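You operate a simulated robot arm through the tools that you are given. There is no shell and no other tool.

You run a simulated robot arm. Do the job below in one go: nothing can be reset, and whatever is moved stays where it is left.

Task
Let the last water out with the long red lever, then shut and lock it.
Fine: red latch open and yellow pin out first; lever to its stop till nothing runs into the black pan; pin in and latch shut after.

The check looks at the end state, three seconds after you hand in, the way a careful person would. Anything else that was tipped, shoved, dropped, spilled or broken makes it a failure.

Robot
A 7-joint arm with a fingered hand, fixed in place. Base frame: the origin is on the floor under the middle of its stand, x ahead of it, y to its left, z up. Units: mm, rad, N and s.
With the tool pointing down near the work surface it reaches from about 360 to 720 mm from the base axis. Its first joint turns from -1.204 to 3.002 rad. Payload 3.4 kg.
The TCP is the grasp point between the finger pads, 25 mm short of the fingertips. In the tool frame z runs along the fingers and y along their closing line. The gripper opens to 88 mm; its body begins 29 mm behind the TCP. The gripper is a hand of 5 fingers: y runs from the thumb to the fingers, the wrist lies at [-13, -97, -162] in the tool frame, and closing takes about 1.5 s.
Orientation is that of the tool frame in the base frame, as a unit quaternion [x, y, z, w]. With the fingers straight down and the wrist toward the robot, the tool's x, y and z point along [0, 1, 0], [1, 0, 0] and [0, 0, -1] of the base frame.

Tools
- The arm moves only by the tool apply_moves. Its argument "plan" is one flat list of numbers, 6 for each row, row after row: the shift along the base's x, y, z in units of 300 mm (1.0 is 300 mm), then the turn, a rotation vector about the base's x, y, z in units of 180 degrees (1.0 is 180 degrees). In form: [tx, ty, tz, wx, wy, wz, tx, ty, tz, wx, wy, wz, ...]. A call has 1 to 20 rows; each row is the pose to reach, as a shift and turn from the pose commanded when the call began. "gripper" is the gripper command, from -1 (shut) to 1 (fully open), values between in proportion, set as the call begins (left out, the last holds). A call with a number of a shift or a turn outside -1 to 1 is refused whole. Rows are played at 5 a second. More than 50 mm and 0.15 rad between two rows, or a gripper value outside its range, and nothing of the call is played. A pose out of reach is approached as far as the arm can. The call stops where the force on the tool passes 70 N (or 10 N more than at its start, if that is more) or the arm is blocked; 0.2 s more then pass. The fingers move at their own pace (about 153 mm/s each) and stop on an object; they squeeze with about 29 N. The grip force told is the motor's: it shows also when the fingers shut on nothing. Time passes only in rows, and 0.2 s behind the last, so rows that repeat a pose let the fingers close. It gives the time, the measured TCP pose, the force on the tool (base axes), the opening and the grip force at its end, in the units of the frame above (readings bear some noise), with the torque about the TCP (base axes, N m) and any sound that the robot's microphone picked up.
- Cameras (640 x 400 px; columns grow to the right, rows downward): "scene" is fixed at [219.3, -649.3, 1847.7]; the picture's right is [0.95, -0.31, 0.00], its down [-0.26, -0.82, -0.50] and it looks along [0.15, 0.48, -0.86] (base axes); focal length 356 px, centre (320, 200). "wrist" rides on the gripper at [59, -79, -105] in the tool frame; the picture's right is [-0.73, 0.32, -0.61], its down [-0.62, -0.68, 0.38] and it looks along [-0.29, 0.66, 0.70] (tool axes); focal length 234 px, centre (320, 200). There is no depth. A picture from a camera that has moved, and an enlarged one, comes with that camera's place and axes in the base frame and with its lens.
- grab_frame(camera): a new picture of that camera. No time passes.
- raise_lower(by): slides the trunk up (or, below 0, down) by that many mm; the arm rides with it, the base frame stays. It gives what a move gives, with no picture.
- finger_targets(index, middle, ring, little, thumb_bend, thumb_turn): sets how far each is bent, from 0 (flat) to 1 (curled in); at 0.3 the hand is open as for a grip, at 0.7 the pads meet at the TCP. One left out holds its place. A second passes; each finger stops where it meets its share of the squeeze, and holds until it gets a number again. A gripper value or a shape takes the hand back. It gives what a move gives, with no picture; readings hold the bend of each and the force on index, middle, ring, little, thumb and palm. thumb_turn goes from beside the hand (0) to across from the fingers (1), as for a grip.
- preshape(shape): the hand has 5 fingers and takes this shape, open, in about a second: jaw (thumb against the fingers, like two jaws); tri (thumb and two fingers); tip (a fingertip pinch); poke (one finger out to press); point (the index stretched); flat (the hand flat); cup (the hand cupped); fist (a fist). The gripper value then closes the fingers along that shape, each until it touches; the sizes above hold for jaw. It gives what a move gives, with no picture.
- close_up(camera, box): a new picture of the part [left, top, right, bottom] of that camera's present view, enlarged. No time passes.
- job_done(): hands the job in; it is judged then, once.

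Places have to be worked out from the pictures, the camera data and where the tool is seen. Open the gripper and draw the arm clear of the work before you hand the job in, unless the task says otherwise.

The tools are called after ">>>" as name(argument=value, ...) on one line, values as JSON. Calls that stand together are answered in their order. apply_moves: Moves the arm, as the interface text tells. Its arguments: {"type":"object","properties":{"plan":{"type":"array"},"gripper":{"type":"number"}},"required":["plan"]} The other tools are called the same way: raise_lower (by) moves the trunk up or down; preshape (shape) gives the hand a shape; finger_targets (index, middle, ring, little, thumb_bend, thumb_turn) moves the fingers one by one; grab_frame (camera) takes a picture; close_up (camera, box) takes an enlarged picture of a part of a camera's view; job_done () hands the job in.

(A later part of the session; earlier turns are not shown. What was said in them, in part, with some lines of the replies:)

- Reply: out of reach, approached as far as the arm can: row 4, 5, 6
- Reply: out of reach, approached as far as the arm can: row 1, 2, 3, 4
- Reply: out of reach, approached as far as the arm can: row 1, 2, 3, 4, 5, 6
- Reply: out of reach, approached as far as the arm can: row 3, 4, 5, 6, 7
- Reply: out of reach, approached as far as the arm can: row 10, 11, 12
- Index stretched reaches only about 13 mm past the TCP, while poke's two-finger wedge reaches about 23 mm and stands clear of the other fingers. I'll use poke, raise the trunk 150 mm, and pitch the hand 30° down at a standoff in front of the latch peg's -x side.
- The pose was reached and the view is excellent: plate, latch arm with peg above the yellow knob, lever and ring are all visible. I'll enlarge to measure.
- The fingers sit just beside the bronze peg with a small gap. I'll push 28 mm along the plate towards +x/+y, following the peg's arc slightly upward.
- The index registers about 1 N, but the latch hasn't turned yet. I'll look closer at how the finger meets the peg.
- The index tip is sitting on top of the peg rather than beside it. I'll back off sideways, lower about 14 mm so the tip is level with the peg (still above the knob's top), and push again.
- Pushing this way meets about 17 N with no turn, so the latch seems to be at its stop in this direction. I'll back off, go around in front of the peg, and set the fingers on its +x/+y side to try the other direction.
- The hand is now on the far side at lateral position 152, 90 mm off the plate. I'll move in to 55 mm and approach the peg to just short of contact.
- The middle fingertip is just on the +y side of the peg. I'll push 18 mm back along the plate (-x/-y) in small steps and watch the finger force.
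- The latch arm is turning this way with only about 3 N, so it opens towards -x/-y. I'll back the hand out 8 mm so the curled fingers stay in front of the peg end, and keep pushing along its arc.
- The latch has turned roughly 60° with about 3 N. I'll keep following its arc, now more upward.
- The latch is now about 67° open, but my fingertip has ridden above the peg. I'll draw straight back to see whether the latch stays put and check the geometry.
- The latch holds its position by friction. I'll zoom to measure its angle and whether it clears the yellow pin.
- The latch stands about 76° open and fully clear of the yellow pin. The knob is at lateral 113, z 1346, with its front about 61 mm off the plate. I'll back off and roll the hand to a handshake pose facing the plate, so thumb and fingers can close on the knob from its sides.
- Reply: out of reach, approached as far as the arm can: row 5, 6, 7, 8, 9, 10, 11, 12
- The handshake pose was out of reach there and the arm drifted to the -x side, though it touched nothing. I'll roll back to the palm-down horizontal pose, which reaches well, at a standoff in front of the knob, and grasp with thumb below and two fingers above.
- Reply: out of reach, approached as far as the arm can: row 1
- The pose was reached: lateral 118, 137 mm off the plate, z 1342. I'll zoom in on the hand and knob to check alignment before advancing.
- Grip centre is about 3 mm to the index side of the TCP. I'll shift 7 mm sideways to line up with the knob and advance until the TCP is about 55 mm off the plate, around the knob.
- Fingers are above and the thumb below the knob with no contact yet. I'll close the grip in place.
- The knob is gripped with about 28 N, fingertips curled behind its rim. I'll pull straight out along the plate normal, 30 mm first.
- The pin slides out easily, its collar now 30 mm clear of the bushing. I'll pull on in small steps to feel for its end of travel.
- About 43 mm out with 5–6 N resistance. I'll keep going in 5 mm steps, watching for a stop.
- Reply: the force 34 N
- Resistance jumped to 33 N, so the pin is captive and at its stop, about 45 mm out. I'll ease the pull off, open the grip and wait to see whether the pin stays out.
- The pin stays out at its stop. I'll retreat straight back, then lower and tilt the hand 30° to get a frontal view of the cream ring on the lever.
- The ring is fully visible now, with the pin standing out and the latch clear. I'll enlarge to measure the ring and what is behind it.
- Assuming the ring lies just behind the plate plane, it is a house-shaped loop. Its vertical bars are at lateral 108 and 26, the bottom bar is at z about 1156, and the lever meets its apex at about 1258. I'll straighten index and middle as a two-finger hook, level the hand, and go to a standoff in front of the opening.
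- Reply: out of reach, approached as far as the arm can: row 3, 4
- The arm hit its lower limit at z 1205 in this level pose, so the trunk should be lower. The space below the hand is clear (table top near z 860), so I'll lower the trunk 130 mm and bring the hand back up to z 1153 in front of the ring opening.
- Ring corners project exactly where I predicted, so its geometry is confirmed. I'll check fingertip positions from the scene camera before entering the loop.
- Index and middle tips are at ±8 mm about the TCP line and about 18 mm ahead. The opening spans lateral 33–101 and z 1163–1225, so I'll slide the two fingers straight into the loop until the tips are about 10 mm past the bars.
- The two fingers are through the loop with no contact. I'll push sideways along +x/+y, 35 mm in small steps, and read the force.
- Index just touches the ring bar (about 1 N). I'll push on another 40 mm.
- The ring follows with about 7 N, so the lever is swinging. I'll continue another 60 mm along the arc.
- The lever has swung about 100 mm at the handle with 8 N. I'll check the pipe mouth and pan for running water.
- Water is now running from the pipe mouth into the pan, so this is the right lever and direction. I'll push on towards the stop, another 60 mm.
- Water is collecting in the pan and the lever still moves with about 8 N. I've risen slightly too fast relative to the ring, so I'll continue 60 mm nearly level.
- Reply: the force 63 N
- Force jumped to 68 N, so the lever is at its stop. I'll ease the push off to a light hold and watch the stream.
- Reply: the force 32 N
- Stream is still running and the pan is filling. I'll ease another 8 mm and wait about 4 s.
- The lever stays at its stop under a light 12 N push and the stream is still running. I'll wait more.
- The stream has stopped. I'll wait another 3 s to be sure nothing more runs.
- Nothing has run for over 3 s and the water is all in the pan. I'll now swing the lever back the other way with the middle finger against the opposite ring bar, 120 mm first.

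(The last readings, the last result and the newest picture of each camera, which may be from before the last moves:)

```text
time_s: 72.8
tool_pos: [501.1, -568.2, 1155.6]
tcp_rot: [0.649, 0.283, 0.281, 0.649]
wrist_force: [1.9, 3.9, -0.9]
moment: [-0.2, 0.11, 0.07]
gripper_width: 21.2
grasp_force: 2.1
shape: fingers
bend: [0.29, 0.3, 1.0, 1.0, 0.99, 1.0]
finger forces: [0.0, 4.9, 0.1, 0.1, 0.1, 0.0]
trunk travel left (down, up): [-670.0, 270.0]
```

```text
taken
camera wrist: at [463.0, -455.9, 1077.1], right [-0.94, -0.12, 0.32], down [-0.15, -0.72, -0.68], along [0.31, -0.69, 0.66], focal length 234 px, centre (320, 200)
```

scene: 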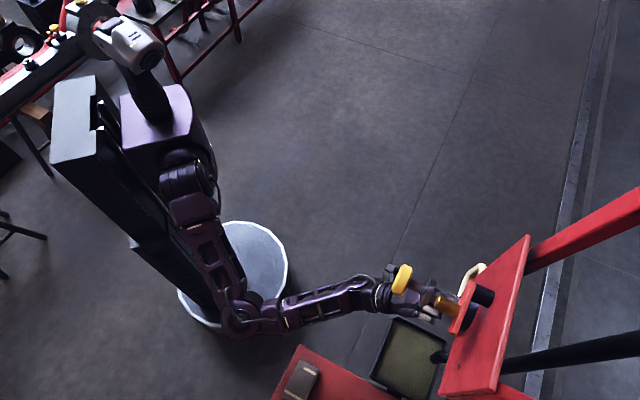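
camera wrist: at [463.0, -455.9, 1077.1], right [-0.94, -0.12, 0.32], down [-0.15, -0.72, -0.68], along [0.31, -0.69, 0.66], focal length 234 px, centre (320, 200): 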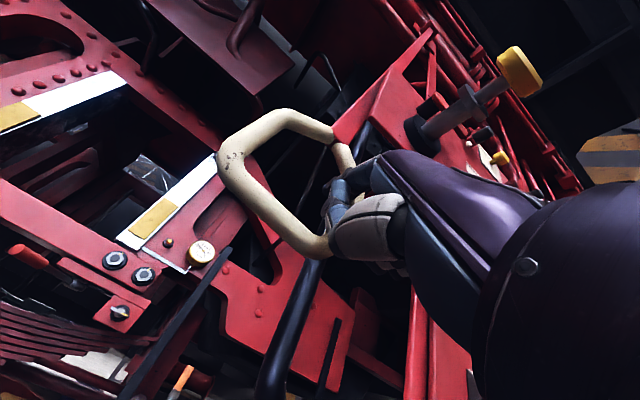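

The lever is following with about 5 N on the middle finger. I'll continue another 100 mm towards closed.

>>> apply_moves(plan=[-0.0274, -0.0292, -0.003, 0, 0, 0, -0.0547, -0.0583, -0.005, 0, 0, 0, -0.0821, -0.0875, -0.007, 0, 0, 0, -0.1094, -0.1166, -0.009, 0, 0, 0, -0.1368, -0.1458, -0.011, 0, 0, 0, -0.1642, -0.175, -0.013, 0, 0, 0, -0.1915, -0.2041, -0.014, 0, 0, 0, -0.2189, -0.2333, -0.014, 0, 0, 0])

>>> grab_frame(camera="scene")

>>> grab_frame(camera="wrist")

```text
time_s: 74.6
tool_pos: [436.3, -638.6, 1151.6]
tcp_rot: [0.648, 0.283, 0.283, 0.648]
wrist_force: [0.7, 8.2, -0.4]
moment: [-0.39, 0.09, 0.07]
gripper_width: 21.6
grasp_force: 3.7
shape: fingers
bend: [0.29, 0.3, 1.0, 1.0, 0.99, 1.0]
finger forces: [0.0, 6.8, 0.0, 0.0, 0.0, 0.0]
trunk travel left (down, up): [-670.0, 270.0]
```

```text
taken
```

scene: 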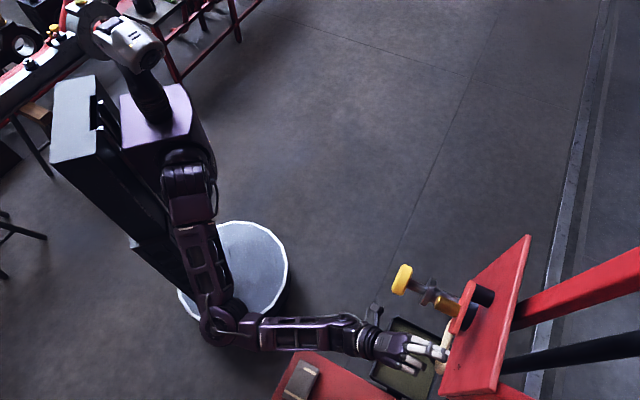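

```text
taken
camera wrist: at [397.4, -525.5, 1072.9], right [-0.94, -0.12, 0.33], down [-0.15, -0.72, -0.68], along [0.31, -0.69, 0.66], focal length 234 px, centre (320, 200)
```

wrist: 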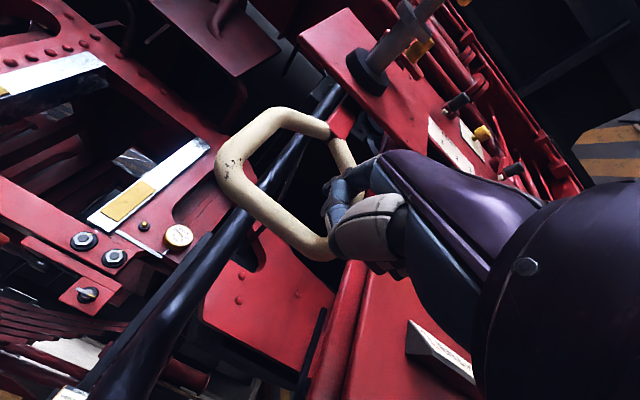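

The lever is nearly back, lateral 76. I'll push the last stretch in 6 mm steps, watching for the closed stop.

>>> apply_moves(plan=[-0.0137, -0.0146, 0, 0, 0, 0, -0.0274, -0.0292, 0, 0, 0, 0, -0.041, -0.0437, -0.002, 0, 0, 0, -0.0547, -0.0583, -0.003, 0, 0, 0])

>>> close_up(camera="scene", box=[380, 300, 540, 400])

```text
time_s: 75.6
tool_pos: [418.5, -656.7, 1150.7]
tcp_rot: [0.648, 0.284, 0.281, 0.649]
wrist_force: [1.9, 7.1, -0.6]
moment: [-0.43, 0.08, 0.05]
gripper_width: 21.3
grasp_force: 4.0
shape: fingers
bend: [0.29, 0.3, 1.0, 1.0, 0.99, 1.0]
finger forces: [0.0, 7.4, 0.1, 0.0, 0.0, 0.0]
trunk travel left (down, up): [-670.0, 270.0]
```

```text
4.00 times, centred on (460, 350) of scene
camera zoom: at [219.3, -649.3, 1847.7], right [0.95, -0.31, 0.0], down [-0.26, -0.82, -0.5], along [0.15, 0.48, -0.86], focal length 1423 px, centre (-240, -400)
```

zoom: 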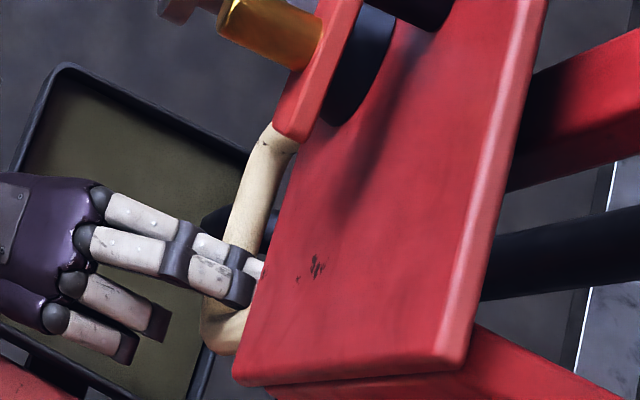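

Comparing with the earlier picture, the ring is still a few millimetres short of its closed place. I'll push on in 4 mm steps.

>>> apply_moves(plan=[-0.0091, -0.0097, 0, 0, 0, 0, -0.0182, -0.0194, 0, 0, 0, 0, -0.0274, -0.0292, 0, 0, 0, 0, -0.0365, -0.0389, 0, 0, 0, 0])

>>> close_up(camera="scene", box=[380, 300, 540, 400])

```text
time_s: 76.6
tool_pos: [410.7, -666.3, 1151.6]
tcp_rot: [0.647, 0.285, 0.281, 0.649]
wrist_force: [4.7, 13.2, -1.2]
moment: [-0.66, 0.22, 0.12]
gripper_width: 21.3
grasp_force: 7.3
shape: fingers
bend: [0.29, 0.3, 1.0, 1.0, 0.99, 1.0]
finger forces: [0.1, 14.4, 0.1, 0.0, 0.0, 0.0]
trunk travel left (down, up): [-670.0, 270.0]
```

```text
4.00 times, centred on (460, 350) of scene
camera zoom: at [219.3, -649.3, 1847.7], right [0.95, -0.31, 0.0], down [-0.26, -0.82, -0.5], along [0.15, 0.48, -0.86], focal length 1423 px, centre (-240, -400)
```

zoom: 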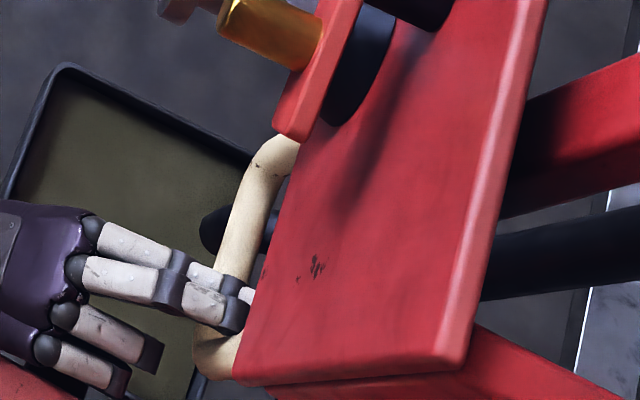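

Ring and lever now match the initial closed picture, and the force is rising (14 N). I'll press 6 mm more to seat it firmly, then ease off and centre the fingers in the loop.

>>> apply_moves(plan=[-0.0068, -0.0073, 0, 0, 0, 0, -0.0137, -0.0146, 0, 0, 0, 0])

>>> apply_moves(plan=[0.02, 0.0215, 0, 0, 0, 0, 0.04, 0.043, 0, 0, 0, 0, 0.06, 0.064, 0, 0, 0, 0])

>>> close_up(camera="scene", box=[380, 300, 540, 400])

```text
time_s: 77.2
tool_pos: [407.5, -669.6, 1151.8]
tcp_rot: [0.647, 0.286, 0.279, 0.649]
wrist_force: [10.2, 18.6, -2.8]
moment: [-0.98, 0.57, 0.2]
gripper_width: 21.2
grasp_force: 13.2
shape: fingers
bend: [0.29, 0.3, 1.0, 1.0, 0.99, 1.0]
finger forces: [0.0, 26.5, 0.1, 0.0, 0.1, 0.0]
trunk travel left (down, up): [-670.0, 270.0]
```

```text
time_s: 78.0
tool_pos: [421.7, -655.6, 1149.8]
tcp_rot: [0.649, 0.281, 0.281, 0.649]
wrist_force: [0.5, -0.2, -1.1]
moment: [0.02, 0.01, 0.0]
gripper_width: 21.2
grasp_force: 0.2
shape: fingers
bend: [0.29, 0.3, 1.0, 1.0, 0.99, 1.0]
finger forces: [0.0, 0.1, 0.0, 0.0, 0.0, 0.0]
trunk travel left (down, up): [-670.0, 270.0]
```

```text
4.00 times, centred on (460, 350) of scene
camera zoom: at [219.3, -649.3, 1847.7], right [0.95, -0.31, 0.0], down [-0.26, -0.82, -0.5], along [0.15, 0.48, -0.86], focal length 1423 px, centre (-240, -400)
```

zoom: 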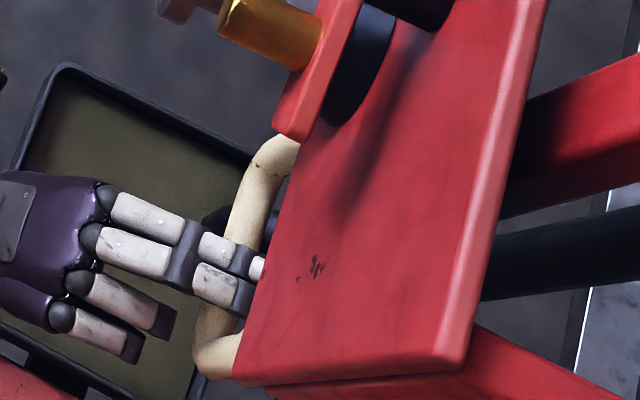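

The lever is seated closed and the fingers are free in the loop. I'll centre them, withdraw straight out well in front of the protruding pin, and then raise the trunk.

>>> apply_moves(plan=[0.0228, 0.0243, 0, 0, 0, 0, -0.0402, 0.0927, 0, 0, 0, 0, -0.1205, 0.168, 0, 0, 0, 0, -0.2008, 0.2433, 0, 0, 0, 0, -0.2811, 0.3187, 0, 0, 0, 0, -0.3614, 0.394, 0, 0, 0, 0])

>>> grab_frame(camera="scene")

>>> grab_frame(camera="wrist")

```text
time_s: 79.4
tool_pos: [312.9, -536.4, 1151.2]
tcp_rot: [0.648, 0.282, 0.281, 0.649]
wrist_force: [0.0, -0.2, 0.9]
moment: [0.03, 0.01, 0.0]
gripper_width: 21.4
grasp_force: 0.0
shape: fingers
bend: [0.29, 0.3, 1.0, 1.0, 0.99, 1.0]
finger forces: [0.1, 0.0, 0.0, 0.0, 0.0, 0.0]
trunk travel left (down, up): [-670.0, 270.0]
```

```text
taken
```

scene: 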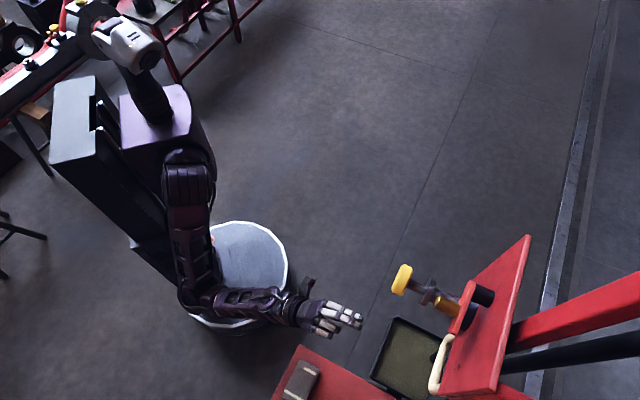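

```text
taken
camera wrist: at [275.5, -422.7, 1072.5], right [-0.94, -0.12, 0.32], down [-0.15, -0.72, -0.68], along [0.31, -0.69, 0.66], focal length 234 px, centre (320, 200)
```

wrist: 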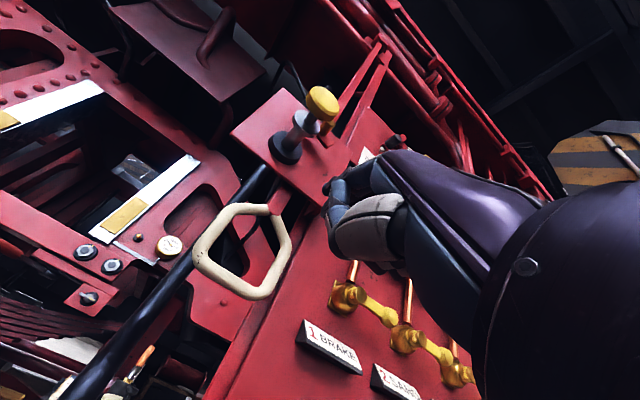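

The lever stays closed and the hand is clear. I'll raise the trunk 130 mm, take the tri shape again and line up with the yellow knob.

>>> raise_lower(by=130)

>>> preshape(shape="tri")

>>> apply_moves(plan=[0.01, 0.06, 0.07, 0, 0, 0, 0.02, 0.12, 0.14, 0, 0, 0, 0.0313, 0.1733, 0.211, 0, 0, 0])

>>> grab_frame(camera="wrist")

>>> close_up(camera="scene", box=[300, 210, 500, 330])

```text
time_s: 81.0
tool_pos: [314.0, -536.8, 1279.9]
tcp_rot: [0.648, 0.283, 0.282, 0.648]
wrist_force: [-0.5, -0.1, 0.2]
moment: [0.02, 0.02, 0.01]
gripper_width: 21.1
grasp_force: 0.0
shape: fingers
bend: [0.29, 0.3, 1.0, 1.0, 0.99, 1.0]
finger forces: [0.1, 0.1, 0.0, 0.0, 0.0, 0.0]
trunk travel left (down, up): [-800.0, 140.0]
```

```text
time_s: 81.9
tool_pos: [314.6, -537.4, 1279.5]
tcp_rot: [0.649, 0.282, 0.281, 0.648]
wrist_force: [-0.2, -0.7, 0.7]
moment: [0.0, -0.01, 0.01]
gripper_width: 87.7
grasp_force: 0.2
shape: tri
bend: [0.3, 0.3, 0.99, 0.99, 0.3, 0.98]
finger forces: [0.0, 0.0, 0.0, 0.0, 0.1, 0.0]
trunk travel left (down, up): [-800.0, 140.0]
```

```text
time_s: 82.7
tool_pos: [324.0, -484.8, 1345.2]
tcp_rot: [0.648, 0.283, 0.282, 0.648]
wrist_force: [-0.1, 0.3, 0.5]
moment: [-0.01, -0.01, -0.02]
gripper_width: 87.9
grasp_force: 0.1
shape: tri
bend: [0.3, 0.3, 0.99, 0.99, 0.3, 0.98]
finger forces: [0.0, 0.0, 0.0, 0.0, 0.0, 0.1]
trunk travel left (down, up): [-800.0, 140.0]
```

```text
taken
camera wrist: at [286.7, -370.9, 1266.8], right [-0.94, -0.12, 0.32], down [-0.15, -0.72, -0.68], along [0.31, -0.69, 0.66], focal length 234 px, centre (320, 200)
```

wrist: 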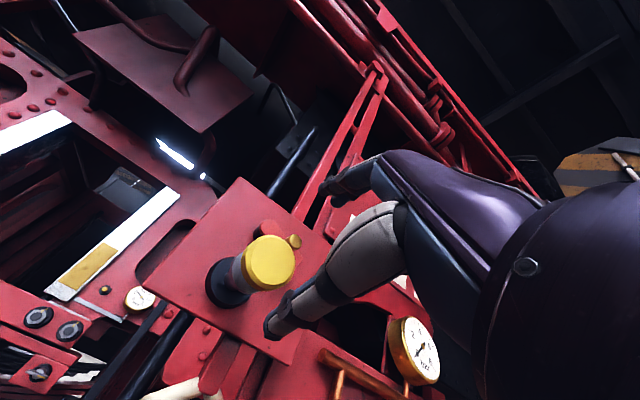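

```text
3.20 times, centred on (400, 270) of scene
camera zoom: at [219.3, -649.3, 1847.7], right [0.95, -0.31, 0.0], down [-0.26, -0.82, -0.5], along [0.15, 0.48, -0.86], focal length 1139 px, centre (64, -24)
```

zoom: 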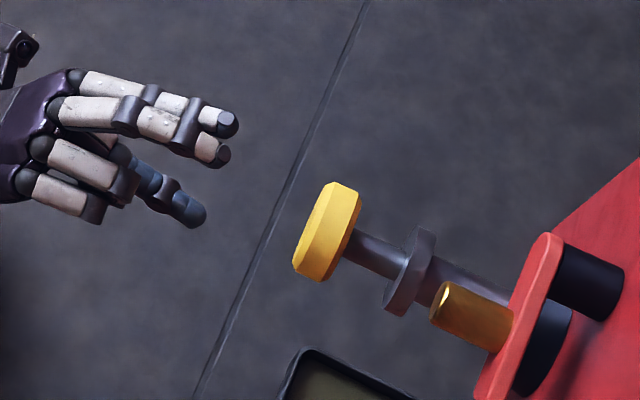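

The hand is lined up at lateral 112, z 1345, matching the earlier grip. I'll advance to the earlier release point around the knob and close.

>>> apply_moves(plan=[0.0583, -0.0563, -0.001, 0, 0, 0, 0.1167, -0.1127, -0.002, 0, 0, 0, 0.175, -0.169, -0.003, 0, 0, 0])

>>> apply_moves(plan=[0, 0, 0, 0, 0, 0, 0, 0, 0, 0, 0, 0, 0, 0, 0, 0, 0, 0, 0, 0, 0, 0, 0, 0, 0, 0, 0, 0, 0, 0, 0, 0, 0, 0, 0, 0, 0, 0, 0, 0, 0, 0, 0, 0, 0, 0, 0, 0], gripper=-1)

>>> close_up(camera="scene", box=[360, 220, 520, 320])

```text
time_s: 83.5
tool_pos: [375.1, -534.8, 1344.3]
tcp_rot: [0.649, 0.282, 0.281, 0.648]
wrist_force: [-0.4, 0.1, 0.3]
moment: [0.02, 0.03, -0.01]
gripper_width: 87.7
grasp_force: 0.0
shape: tri
bend: [0.3, 0.3, 0.99, 0.99, 0.3, 0.98]
finger forces: [0.1, 0.0, 0.0, 0.0, 0.1, 0.1]
trunk travel left (down, up): [-800.0, 140.0]
```

```text
time_s: 85.3
tool_pos: [375.8, -537.7, 1341.9]
tcp_rot: [0.65, 0.282, 0.281, 0.648]
wrist_force: [4.0, -5.2, -2.1]
moment: [-0.02, -0.04, 0.0]
gripper_width: 29.1
grasp_force: 28.6
shape: tri
bend: [0.75, 0.6, 1.0, 1.0, 0.76, 1.0]
finger forces: [13.6, 10.1, 0.0, 0.0, 25.8, 0.0]
trunk travel left (down, up): [-800.0, 140.0]
```

```text
4.00 times, centred on (440, 270) of scene
camera zoom: at [219.3, -649.3, 1847.7], right [0.95, -0.31, 0.0], down [-0.26, -0.82, -0.5], along [0.15, 0.48, -0.86], focal length 1423 px, centre (-160, -80)
```

zoom: 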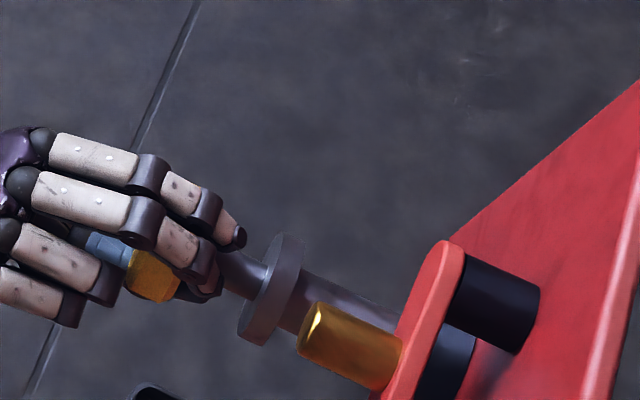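

The knob is gripped. I'll push the pin straight in, 40 mm first.

>>> apply_moves(plan=[0.0194, -0.0182, 0, 0, 0, 0, 0.0389, -0.0365, 0, 0, 0, 0, 0.0583, -0.0547, 0, 0, 0, 0, 0.0778, -0.073, 0, 0, 0, 0, 0.0972, -0.0912, 0, 0, 0, 0])

>>> close_up(camera="scene", box=[380, 230, 540, 330])

>>> close_up(camera="wrist", box=[200, 120, 420, 320])

```text
time_s: 86.5
tool_pos: [403.8, -563.0, 1344.0]
tcp_rot: [0.649, 0.281, 0.281, 0.648]
wrist_force: [-3.8, -0.9, -5.4]
moment: [0.03, -0.05, 0.03]
gripper_width: 29.5
grasp_force: 28.7
shape: tri
bend: [0.76, 0.74, 1.0, 1.0, 0.76, 1.0]
finger forces: [13.3, 10.0, 0.0, 0.1, 26.1, 0.1]
trunk travel left (down, up): [-800.0, 140.0]
```

```text
4.00 times, centred on (460, 280) of scene
camera zoom: at [219.3, -649.3, 1847.7], right [0.95, -0.31, 0.0], down [-0.26, -0.82, -0.5], along [0.15, 0.48, -0.86], focal length 1423 px, centre (-240, -120)
```

zoom: 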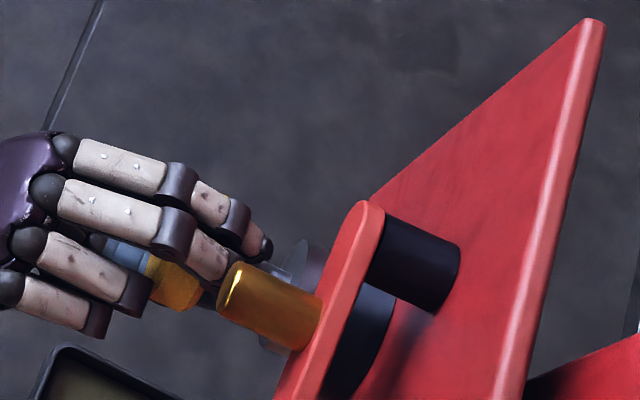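

```text
2.00 times, centred on (310, 220) of wrist
camera zoom: at [366.4, -451.1, 1264.5], right [-0.94, -0.12, 0.32], down [-0.15, -0.72, -0.68], along [0.31, -0.69, 0.66], focal length 468 px, centre (340, 160)
```

zoom: 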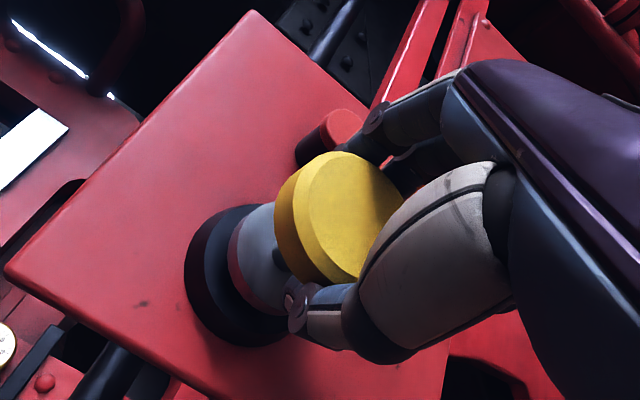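

About 8 mm remains to the original depth. I'll push 12 mm more so it seats firmly.

>>> apply_moves(plan=[0.0097, -0.0091, 0, 0, 0, 0, 0.0194, -0.0182, 0, 0, 0, 0, 0.0292, -0.0274, 0, 0, 0, 0])

>>> close_up(camera="scene", box=[380, 230, 540, 330])

>>> close_up(camera="wrist", box=[200, 120, 420, 320])

```text
time_s: 87.3
tool_pos: [411.4, -570.9, 1343.3]
tcp_rot: [0.648, 0.281, 0.283, 0.648]
wrist_force: [-9.4, 1.9, -6.9]
moment: [0.01, -0.13, 0.01]
gripper_width: 29.9
grasp_force: 28.9
shape: tri
bend: [0.76, 0.75, 1.0, 1.0, 0.77, 1.0]
finger forces: [11.4, 8.0, 0.1, 0.0, 24.0, 0.0]
trunk travel left (down, up): [-800.0, 140.0]
```

```text
4.00 times, centred on (460, 280) of scene
camera zoom: at [219.3, -649.3, 1847.7], right [0.95, -0.31, 0.0], down [-0.26, -0.82, -0.5], along [0.15, 0.48, -0.86], focal length 1423 px, centre (-240, -120)
```

zoom: 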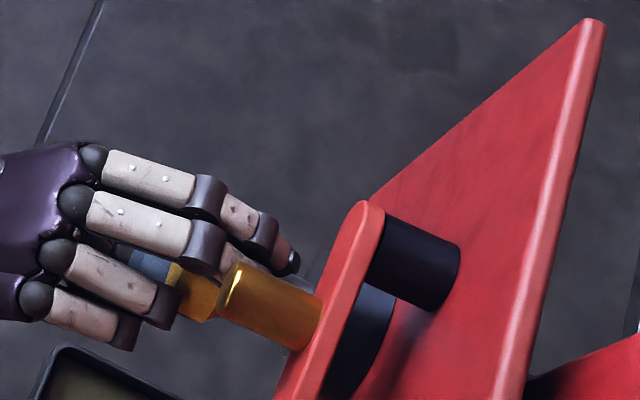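

```text
2.00 times, centred on (310, 220) of wrist
camera zoom: at [373.8, -457.8, 1265.1], right [-0.94, -0.12, 0.32], down [-0.14, -0.72, -0.68], along [0.31, -0.69, 0.66], focal length 468 px, centre (340, 160)
```

zoom: 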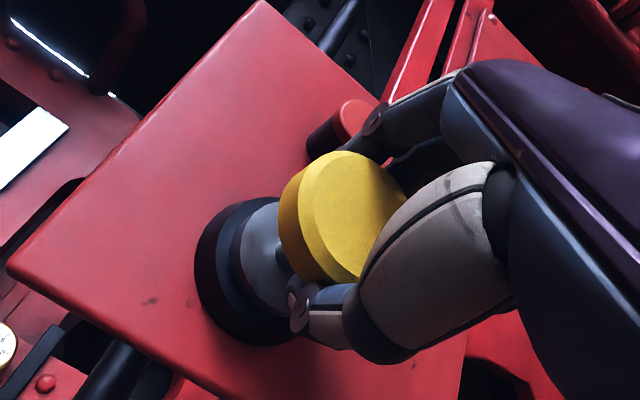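

The pin is close to fully in, with only about 8 N of push. I'll press 6 mm further to see if it is seated.

>>> apply_moves(plan=[0.0073, -0.0068, 0, 0, 0, 0, 0.0146, -0.0137, 0, 0, 0, 0])

>>> close_up(camera="scene", box=[380, 230, 540, 330])

>>> close_up(camera="wrist", box=[200, 120, 420, 320])

```text
time_s: 87.9
tool_pos: [414.4, -573.8, 1343.7]
tcp_rot: [0.649, 0.281, 0.283, 0.648]
wrist_force: [-16.2, 9.5, -14.2]
moment: [0.16, 0.03, 0.01]
gripper_width: 28.2
grasp_force: 28.4
shape: tri
bend: [0.76, 0.75, 1.0, 1.0, 0.8, 1.0]
finger forces: [10.4, 6.4, 0.0, 0.0, 29.3, 0.0]
trunk travel left (down, up): [-800.0, 140.0]
```

```text
4.00 times, centred on (460, 280) of scene
camera zoom: at [219.3, -649.3, 1847.7], right [0.95, -0.31, 0.0], down [-0.26, -0.82, -0.5], along [0.15, 0.48, -0.86], focal length 1423 px, centre (-240, -120)
```

zoom: 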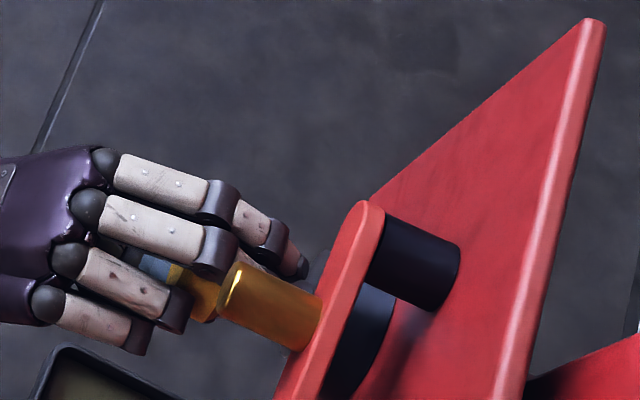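

```text
2.00 times, centred on (310, 220) of wrist
camera zoom: at [376.8, -460.4, 1265.8], right [-0.94, -0.12, 0.32], down [-0.14, -0.72, -0.68], along [0.31, -0.69, 0.66], focal length 468 px, centre (340, 160)
```

zoom: 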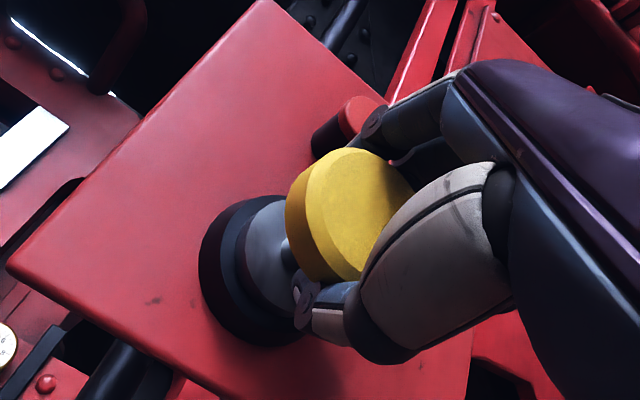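

The push rose to 18 N with the hand starting to slide on the knob, so the pin is seated. I'll open the hand in place and then draw back.

>>> apply_moves(plan=[0, 0, 0, 0, 0, 0, 0, 0, 0, 0, 0, 0, 0, 0, 0, 0, 0, 0, 0, 0, 0, 0, 0, 0, 0, 0, 0, 0, 0, 0, 0, 0, 0, 0, 0, 0, 0, 0, 0, 0, 0, 0], gripper=1)

>>> apply_moves(plan=[-0.0729, 0.0684, 0, 0, 0, 0, -0.1458, 0.1368, 0, 0, 0, 0, -0.2187, 0.2052, 0, 0, 0, 0, -0.2916, 0.2736, 0, 0, 0, 0])

>>> grab_frame(camera="wrist")

>>> close_up(camera="scene", box=[400, 230, 560, 330])

```text
time_s: 89.5
tool_pos: [415.6, -575.9, 1343.3]
tcp_rot: [0.648, 0.281, 0.283, 0.649]
wrist_force: [-8.0, 2.2, -2.8]
moment: [0.03, 0.05, -0.08]
gripper_width: 85.9
grasp_force: 0.1
shape: tri
bend: [0.3, 0.34, 1.0, 0.99, 0.3, 0.98]
finger forces: [0.0, 2.7, 8.7, 0.1, 0.1, 0.1]
trunk travel left (down, up): [-800.0, 140.0]
```

```text
time_s: 90.5
tool_pos: [328.6, -491.2, 1343.3]
tcp_rot: [0.649, 0.281, 0.281, 0.649]
wrist_force: [0.4, 0.2, -0.1]
moment: [0.0, -0.01, 0.0]
gripper_width: 87.8
grasp_force: 0.1
shape: tri
bend: [0.3, 0.3, 0.99, 0.99, 0.3, 0.98]
finger forces: [0.0, 0.0, 0.0, 0.0, 0.0, 0.0]
trunk travel left (down, up): [-800.0, 140.0]
```

```text
taken
camera wrist: at [290.8, -378.8, 1265.2], right [-0.94, -0.12, 0.32], down [-0.14, -0.72, -0.68], along [0.31, -0.69, 0.66], focal length 234 px, centre (320, 200)
```

wrist: 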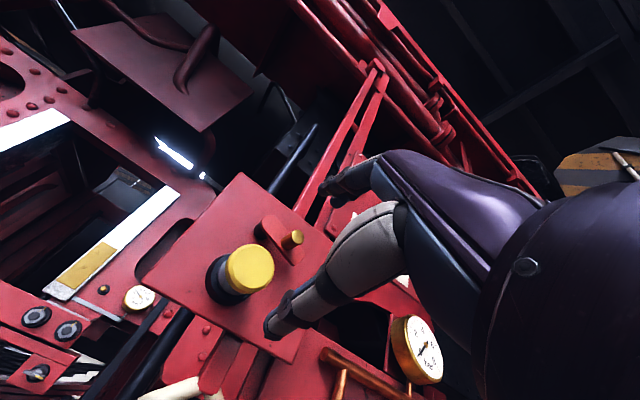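

```text
4.00 times, centred on (480, 280) of scene
camera zoom: at [219.3, -649.3, 1847.7], right [0.95, -0.31, 0.0], down [-0.26, -0.82, -0.5], along [0.15, 0.48, -0.86], focal length 1423 px, centre (-320, -120)
```

zoom: 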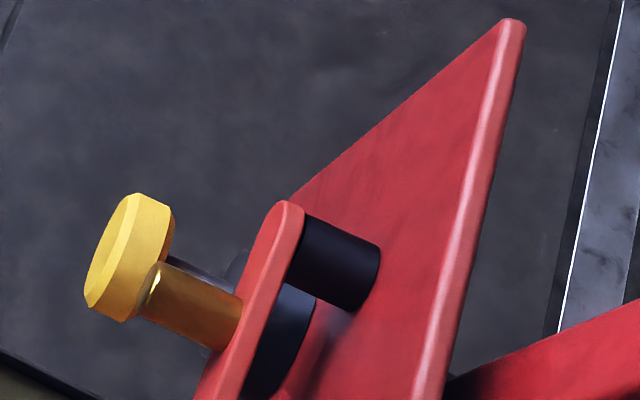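

The knob sits exactly where it was at the start, so the pin is fully in. Now I'll shut the latch: poke shape, pitch the hand 30° down, and stage above and left of the peg, which now stands at lateral 82, z about 1408.

>>> preshape(shape="poke")

>>> apply_moves(plan=[-0.007, -0.03, 0.09, 0.0285, 0.0304, 0, -0.015, -0.07, 0.18, 0.057, 0.0608, 0, -0.022, -0.11, 0.26, 0.0855, 0.0911, 0, -0.0293, -0.1567, 0.3233, 0.114, 0.1215, 0])

>>> close_up(camera="wrist", box=[120, 120, 360, 320])

>>> close_up(camera="scene", box=[340, 220, 500, 340])

```text
time_s: 91.4
tool_pos: [331.5, -494.3, 1342.4]
tcp_rot: [0.649, 0.284, 0.282, 0.647]
wrist_force: [0.6, -0.5, -0.4]
moment: [-0.03, -0.02, 0.0]
gripper_width: 0.0
grasp_force: 0.0
shape: poke
bend: [0.7, 0.7, 0.99, 0.99, 1.0, 1.0]
finger forces: [0.1, 0.0, 0.1, 0.0, 0.0, 0.1]
trunk travel left (down, up): [-800.0, 140.0]
```

```text
time_s: 92.4
tool_pos: [323.0, -540.1, 1441.0]
tcp_rot: [0.795, 0.345, 0.199, 0.457]
wrist_force: [0.2, 0.9, 0.7]
moment: [0.02, -0.03, 0.02]
gripper_width: 0.0
grasp_force: 0.2
shape: poke
bend: [0.7, 0.7, 0.99, 0.99, 1.0, 1.0]
finger forces: [0.0, 0.0, 0.0, 0.1, 0.1, 0.1]
trunk travel left (down, up): [-800.0, 140.0]
```

```text
2.00 times, centred on (240, 220) of wrist
camera zoom: at [266.9, -409.1, 1426.0], right [-0.76, -0.28, 0.58], down [-0.43, -0.45, -0.78], along [0.48, -0.85, 0.22], focal length 468 px, centre (480, 160)
```

zoom: 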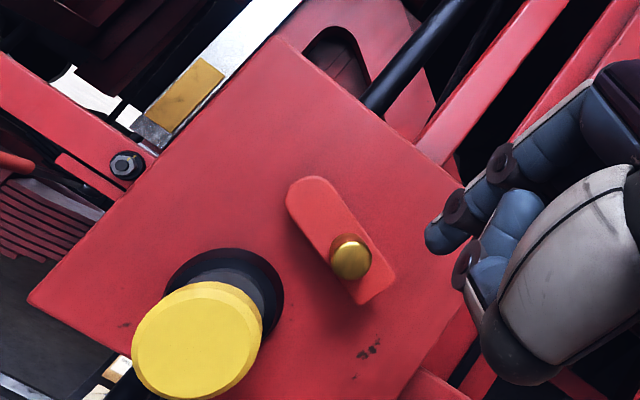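

```text
3.33 times, centred on (420, 280) of scene
camera zoom: at [219.3, -649.3, 1847.7], right [0.95, -0.31, 0.0], down [-0.26, -0.82, -0.5], along [0.15, 0.48, -0.86], focal length 1186 px, centre (-13, -67)
```

zoom: 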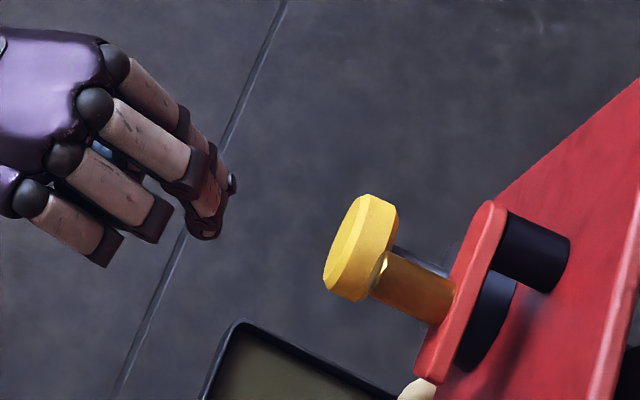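

The peg is at lateral 82, z 1405, and my index tip is at lateral 77 and 10 mm below the TCP height. I'll move in to 55 mm off the plate, staying above the peg.

>>> apply_moves(plan=[0.066, -0.0615, 0.023, 0, 0, 0, 0.1315, -0.123, 0.023, 0, 0, 0, 0.1967, -0.1847, 0.023, 0, 0, 0])

>>> close_up(camera="wrist", box=[190, 150, 430, 310])

>>> close_up(camera="scene", box=[380, 230, 540, 330])

```text
time_s: 93.2
tool_pos: [384.6, -596.2, 1446.9]
tcp_rot: [0.794, 0.345, 0.2, 0.458]
wrist_force: [-0.1, 0.2, 0.2]
moment: [0.01, 0.0, 0.0]
gripper_width: 0.0
grasp_force: 0.1
shape: poke
bend: [0.7, 0.7, 0.99, 0.99, 1.0, 1.0]
finger forces: [0.0, 0.0, 0.0, 0.0, 0.0, 0.0]
trunk travel left (down, up): [-800.0, 140.0]
```

```text
2.50 times, centred on (310, 230) of wrist
camera zoom: at [327.9, -466.0, 1431.5], right [-0.76, -0.28, 0.58], down [-0.43, -0.45, -0.78], along [0.48, -0.85, 0.22], focal length 585 px, centre (345, 125)
```

zoom: 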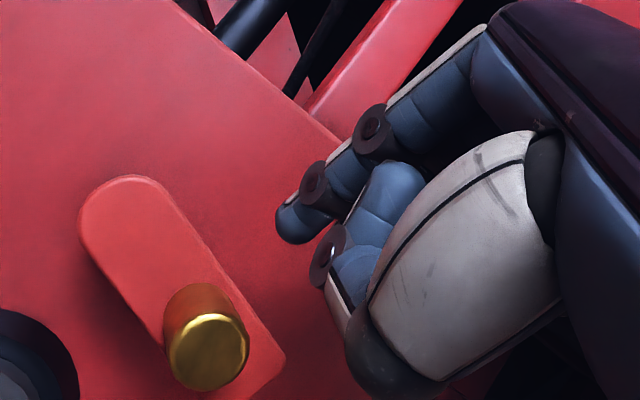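

```text
4.00 times, centred on (460, 280) of scene
camera zoom: at [219.3, -649.3, 1847.7], right [0.95, -0.31, 0.0], down [-0.26, -0.82, -0.5], along [0.15, 0.48, -0.86], focal length 1423 px, centre (-240, -120)
```

zoom: 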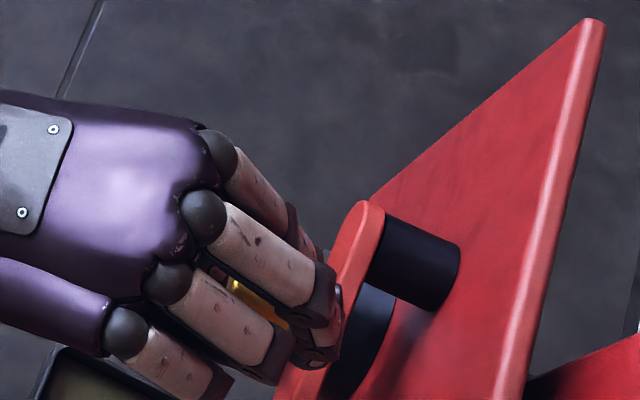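

The index tip is directly above the peg. I'll press down along the peg's arc in small steps.

>>> apply_moves(plan=[0, 0, -0.04, 0, 0, 0, -0.0023, -0.0024, -0.0633, 0, 0, 0, -0.0046, -0.0049, -0.0867, 0, 0, 0, -0.0023, -0.0024, -0.11, 0, 0, 0])

>>> close_up(camera="wrist", box=[190, 150, 430, 310])

>>> close_up(camera="scene", box=[380, 230, 540, 330])

```text
time_s: 94.2
tool_pos: [380.9, -596.4, 1414.4]
tcp_rot: [0.794, 0.346, 0.2, 0.458]
wrist_force: [-0.1, 0.3, 2.1]
moment: [-0.03, -0.01, -0.02]
gripper_width: 0.0
grasp_force: 0.1
shape: poke
bend: [0.7, 0.7, 0.99, 0.99, 1.0, 1.0]
finger forces: [0.6, 0.0, 0.0, 0.0, 0.0, 0.0]
trunk travel left (down, up): [-800.0, 140.0]
```

```text
2.50 times, centred on (310, 230) of wrist
camera zoom: at [324.7, -465.3, 1398.5], right [-0.76, -0.28, 0.58], down [-0.43, -0.45, -0.78], along [0.48, -0.85, 0.22], focal length 585 px, centre (345, 125)
```

zoom: 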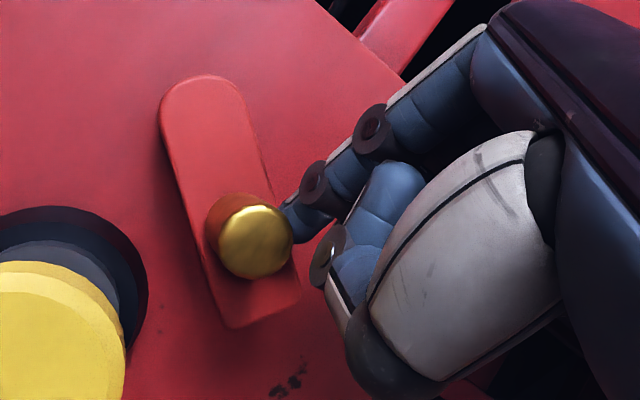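

```text
4.00 times, centred on (460, 280) of scene
camera zoom: at [219.3, -649.3, 1847.7], right [0.95, -0.31, 0.0], down [-0.26, -0.82, -0.5], along [0.15, 0.48, -0.86], focal length 1423 px, centre (-240, -120)
```

zoom: 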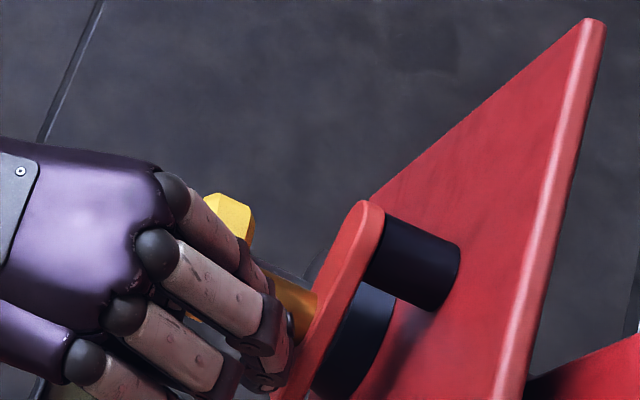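

The latch is swinging shut, now about 57°. I'll continue down and round towards vertical.

>>> apply_moves(plan=[0.0023, 0.0024, -0.0233, 0, 0, 0, 0.0091, 0.0097, -0.0467, 0, 0, 0, 0.0205, 0.0219, -0.0633, 0, 0, 0, 0.0342, 0.0365, -0.0733, 0, 0, 0, 0.0456, 0.0486, -0.0757, 0, 0, 0])

>>> close_up(camera="wrist", box=[190, 150, 430, 310])

>>> close_up(camera="scene", box=[380, 230, 540, 330])

```text
time_s: 95.4
tool_pos: [394.1, -583.1, 1391.0]
tcp_rot: [0.795, 0.344, 0.199, 0.458]
wrist_force: [-2.2, -1.7, -1.3]
moment: [0.01, 0.04, -0.01]
gripper_width: 0.0
grasp_force: 0.0
shape: poke
bend: [0.7, 0.7, 0.99, 0.99, 1.0, 1.0]
finger forces: [2.6, 0.1, 0.0, 0.1, 0.1, 0.0]
trunk travel left (down, up): [-800.0, 140.0]
```

```text
2.50 times, centred on (310, 230) of wrist
camera zoom: at [337.6, -452.4, 1376.2], right [-0.76, -0.28, 0.58], down [-0.43, -0.45, -0.78], along [0.48, -0.85, 0.22], focal length 585 px, centre (345, 125)
```

zoom: 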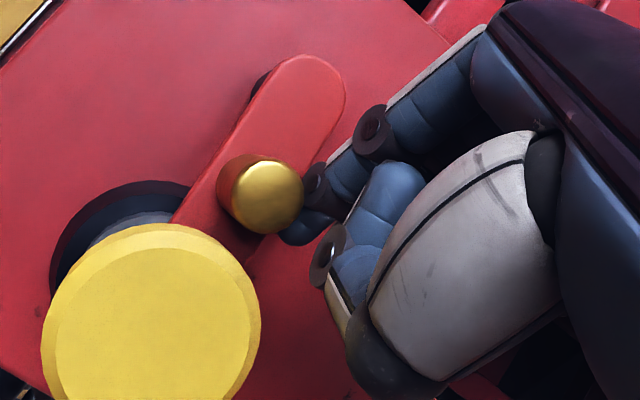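

```text
4.00 times, centred on (460, 280) of scene
camera zoom: at [219.3, -649.3, 1847.7], right [0.95, -0.31, 0.0], down [-0.26, -0.82, -0.5], along [0.15, 0.48, -0.86], focal length 1423 px, centre (-240, -120)
```

zoom: 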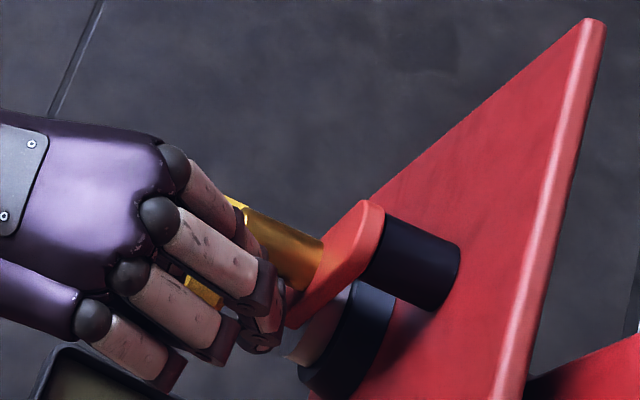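

Nearly vertical now. I'll push a further 9 mm sideways until it firmly meets its closed stop, as felt at the beginning.

>>> apply_moves(plan=[0.0068, 0.0073, 0, 0, 0, 0, 0.0137, 0.0146, 0, 0, 0, 0, 0.0205, 0.0219, 0, 0, 0, 0])

>>> close_up(camera="wrist", box=[190, 150, 430, 310])

>>> close_up(camera="scene", box=[380, 230, 540, 330])

```text
time_s: 96.2
tool_pos: [395.7, -581.1, 1390.9]
tcp_rot: [0.796, 0.342, 0.2, 0.458]
wrist_force: [-8.8, -11.0, 1.8]
moment: [-0.11, 0.02, -0.31]
gripper_width: 0.0
grasp_force: 0.0
shape: poke
bend: [0.7, 0.7, 0.99, 0.99, 1.0, 1.0]
finger forces: [13.9, 0.0, 0.0, 0.0, 0.0, 0.0]
trunk travel left (down, up): [-800.0, 140.0]
```

```text
2.50 times, centred on (310, 230) of wrist
camera zoom: at [339.9, -449.9, 1376.0], right [-0.76, -0.28, 0.58], down [-0.43, -0.45, -0.79], along [0.48, -0.85, 0.22], focal length 585 px, centre (345, 125)
```

zoom: 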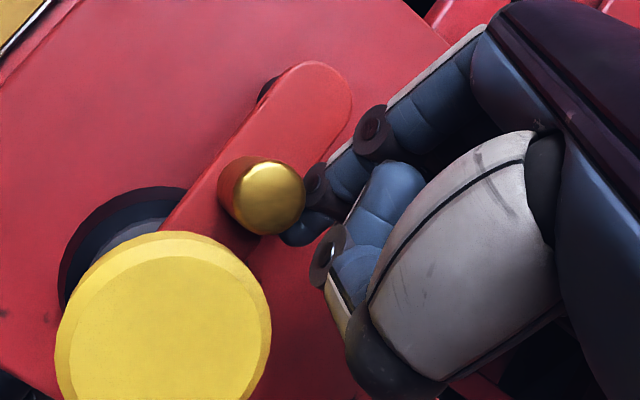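

```text
4.00 times, centred on (460, 280) of scene
camera zoom: at [219.3, -649.3, 1847.7], right [0.95, -0.31, 0.0], down [-0.26, -0.82, -0.5], along [0.15, 0.48, -0.86], focal length 1423 px, centre (-240, -120)
```

zoom: 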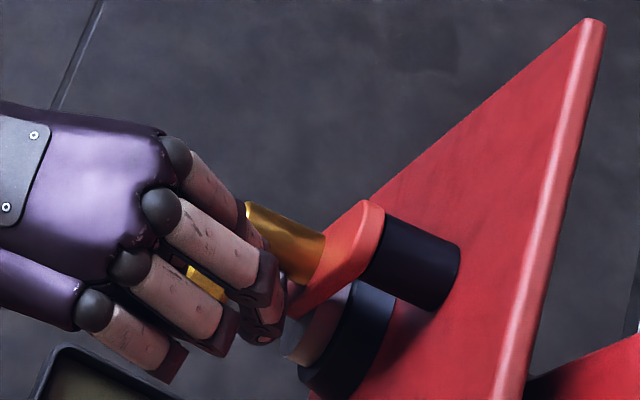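

The latch is back at its closed stop (14 N) and looks just as it did at the start. I'll move the fingers away sideways and retreat from the plate.

>>> apply_moves(plan=[-0.0342, -0.0365, 0, 0, 0, 0, -0.073, -0.0778, 0, 0, 0, 0, -0.1459, -0.0094, 0, 0, 0, 0, -0.2431, 0.0818, 0, 0, 0, 0, -0.3403, 0.173, 0, 0, 0, 0, -0.4375, 0.2642, 0, 0, 0, 0])

>>> grab_frame(camera="wrist")

>>> grab_frame(camera="scene")

>>> close_up(camera="scene", box=[400, 230, 560, 330])

>>> close_up(camera="wrist", box=[120, 110, 340, 250])

```text
time_s: 97.6
tool_pos: [267.7, -495.9, 1393.2]
tcp_rot: [0.794, 0.345, 0.201, 0.458]
wrist_force: [-0.7, -0.6, 0.8]
moment: [0.0, 0.0, 0.02]
gripper_width: 0.0
grasp_force: 0.1
shape: poke
bend: [0.7, 0.7, 0.99, 0.99, 1.0, 1.0]
finger forces: [0.0, 0.0, 0.0, 0.0, 0.0, 0.1]
out of reach, approached as far as the arm can: row 6
trunk travel left (down, up): [-800.0, 140.0]
```

```text
taken
camera wrist: at [211.1, -365.6, 1377.7], right [-0.76, -0.28, 0.58], down [-0.43, -0.45, -0.78], along [0.48, -0.85, 0.22], focal length 234 px, centre (320, 200)
```

wrist: 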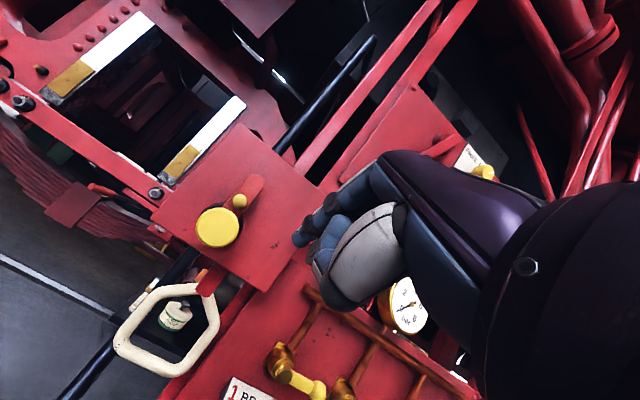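

```text
taken
```

scene: 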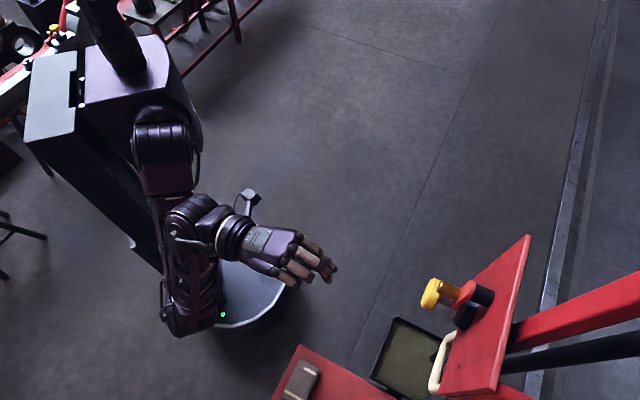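

```text
4.00 times, centred on (480, 280) of scene
camera zoom: at [219.3, -649.3, 1847.7], right [0.95, -0.31, 0.0], down [-0.26, -0.82, -0.5], along [0.15, 0.48, -0.86], focal length 1423 px, centre (-320, -120)
```

zoom: 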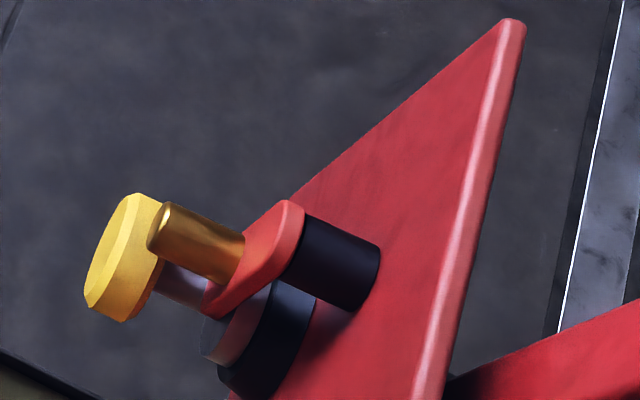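

```text
2.86 times, centred on (230, 180) of wrist
camera zoom: at [211.1, -365.6, 1377.7], right [-0.76, -0.28, 0.58], down [-0.43, -0.45, -0.78], along [0.48, -0.85, 0.22], focal length 669 px, centre (577, 257)
```

zoom: 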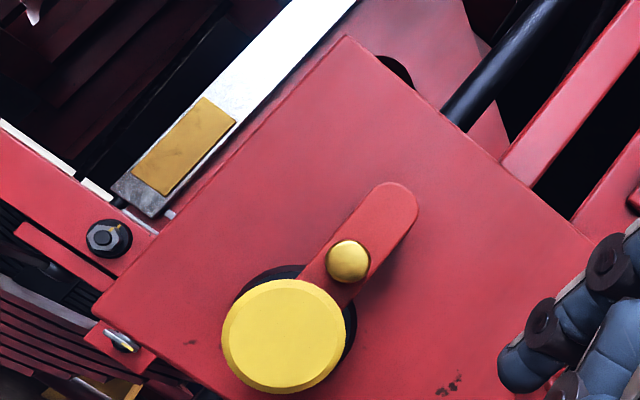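

The scene view now matches the opening picture: latch shut, pin in, lever closed. I'll open the hand, draw the arm further clear, and take a last look at the pan and lever.

>>> preshape(shape="jaw")

>>> apply_moves(plan=[0.04, 0.1, 0, 0, 0, 0, 0.08, 0.2, 0, 0, 0, 0, 0.12, 0.3, 0, 0, 0, 0, 0.15, 0.4, 0, 0, 0, 0], gripper=1)

>>> grab_frame(camera="scene")

>>> close_up(camera="scene", box=[360, 300, 520, 400])

>>> grab_frame(camera="wrist")

```text
time_s: 98.5
tool_pos: [269.8, -497.0, 1392.5]
tcp_rot: [0.795, 0.345, 0.2, 0.457]
wrist_force: [-0.4, -0.3, 0.0]
moment: [-0.01, -0.01, -0.01]
gripper_width: 87.9
grasp_force: 0.0
shape: jaw
bend: [0.3, 0.3, 0.3, 0.3, 0.3, 0.98]
finger forces: [0.0, 0.0, 0.0, 0.0, 0.0, 0.0]
trunk travel left (down, up): [-800.0, 140.0]
```

```text
time_s: 99.5
tool_pos: [335.4, -455.5, 1423.4]
tcp_rot: [0.794, 0.345, 0.201, 0.459]
wrist_force: [0.1, 0.5, -0.9]
moment: [0.0, 0.03, -0.02]
gripper_width: 88.2
grasp_force: 0.1
shape: jaw
bend: [0.3, 0.3, 0.3, 0.3, 0.3, 0.98]
finger forces: [0.0, 0.1, 0.0, 0.0, 0.0, 0.1]
out of reach, approached as far as the arm can: row 1, 2, 3, 4
trunk travel left (down, up): [-800.0, 140.0]
```

```text
taken
```

scene: 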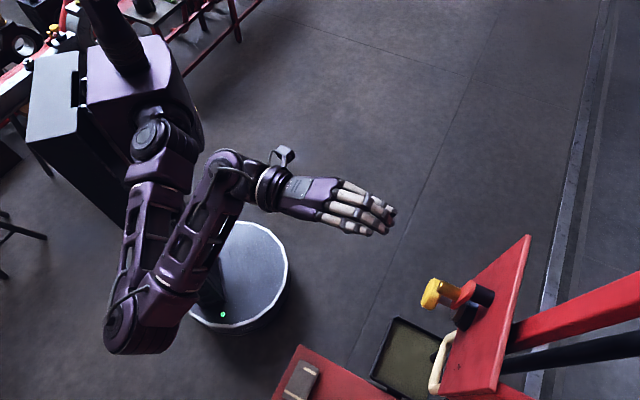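

```text
4.00 times, centred on (440, 350) of scene
camera zoom: at [219.3, -649.3, 1847.7], right [0.95, -0.31, 0.0], down [-0.26, -0.82, -0.5], along [0.15, 0.48, -0.86], focal length 1423 px, centre (-160, -400)
```

zoom: 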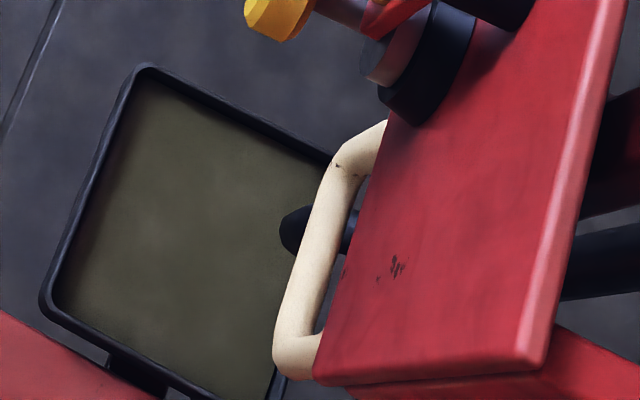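

```text
taken
camera wrist: at [279.0, -325.1, 1407.8], right [-0.76, -0.28, 0.58], down [-0.43, -0.45, -0.78], along [0.48, -0.85, 0.22], focal length 234 px, centre (320, 200)
```

wrist: 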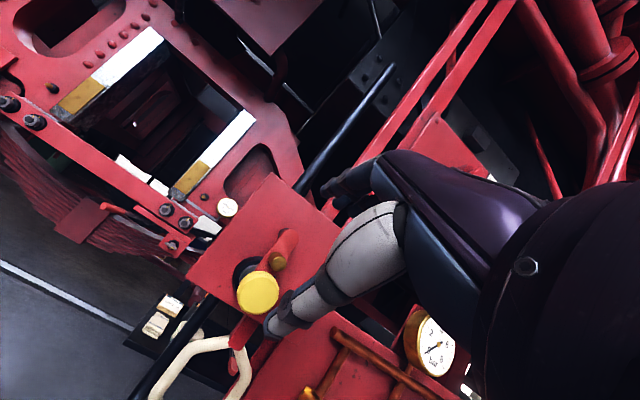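

Everything matches the starting picture: lever closed, pin in, latch shut, nothing running, and the water all in the pan. The hand is open and well clear, so I'm handing the job in.

>>> job_done()

```text
The job is handed in.
```

The last water is out, and the lever is shut and locked again.

- **Unlocking:** I swung the red latch open to about 75° and pulled the yellow pin out to its stop, about 45 mm.
- **Draining:** I pushed the lever to its stop. Water ran into the black pan for roughly ten seconds, and I watched three more seconds with nothing running.
- **Locking:** I pushed the lever back until it was firmly closed, pressed the pin fully in and turned the latch to its closed stop.

In the final pictures the lever, pin and latch sit where they were at the start. Nothing drips from the pipe, and all the water is in the pan. Nothing else was moved or spilled that I could see. The hand is open and clear of the work.
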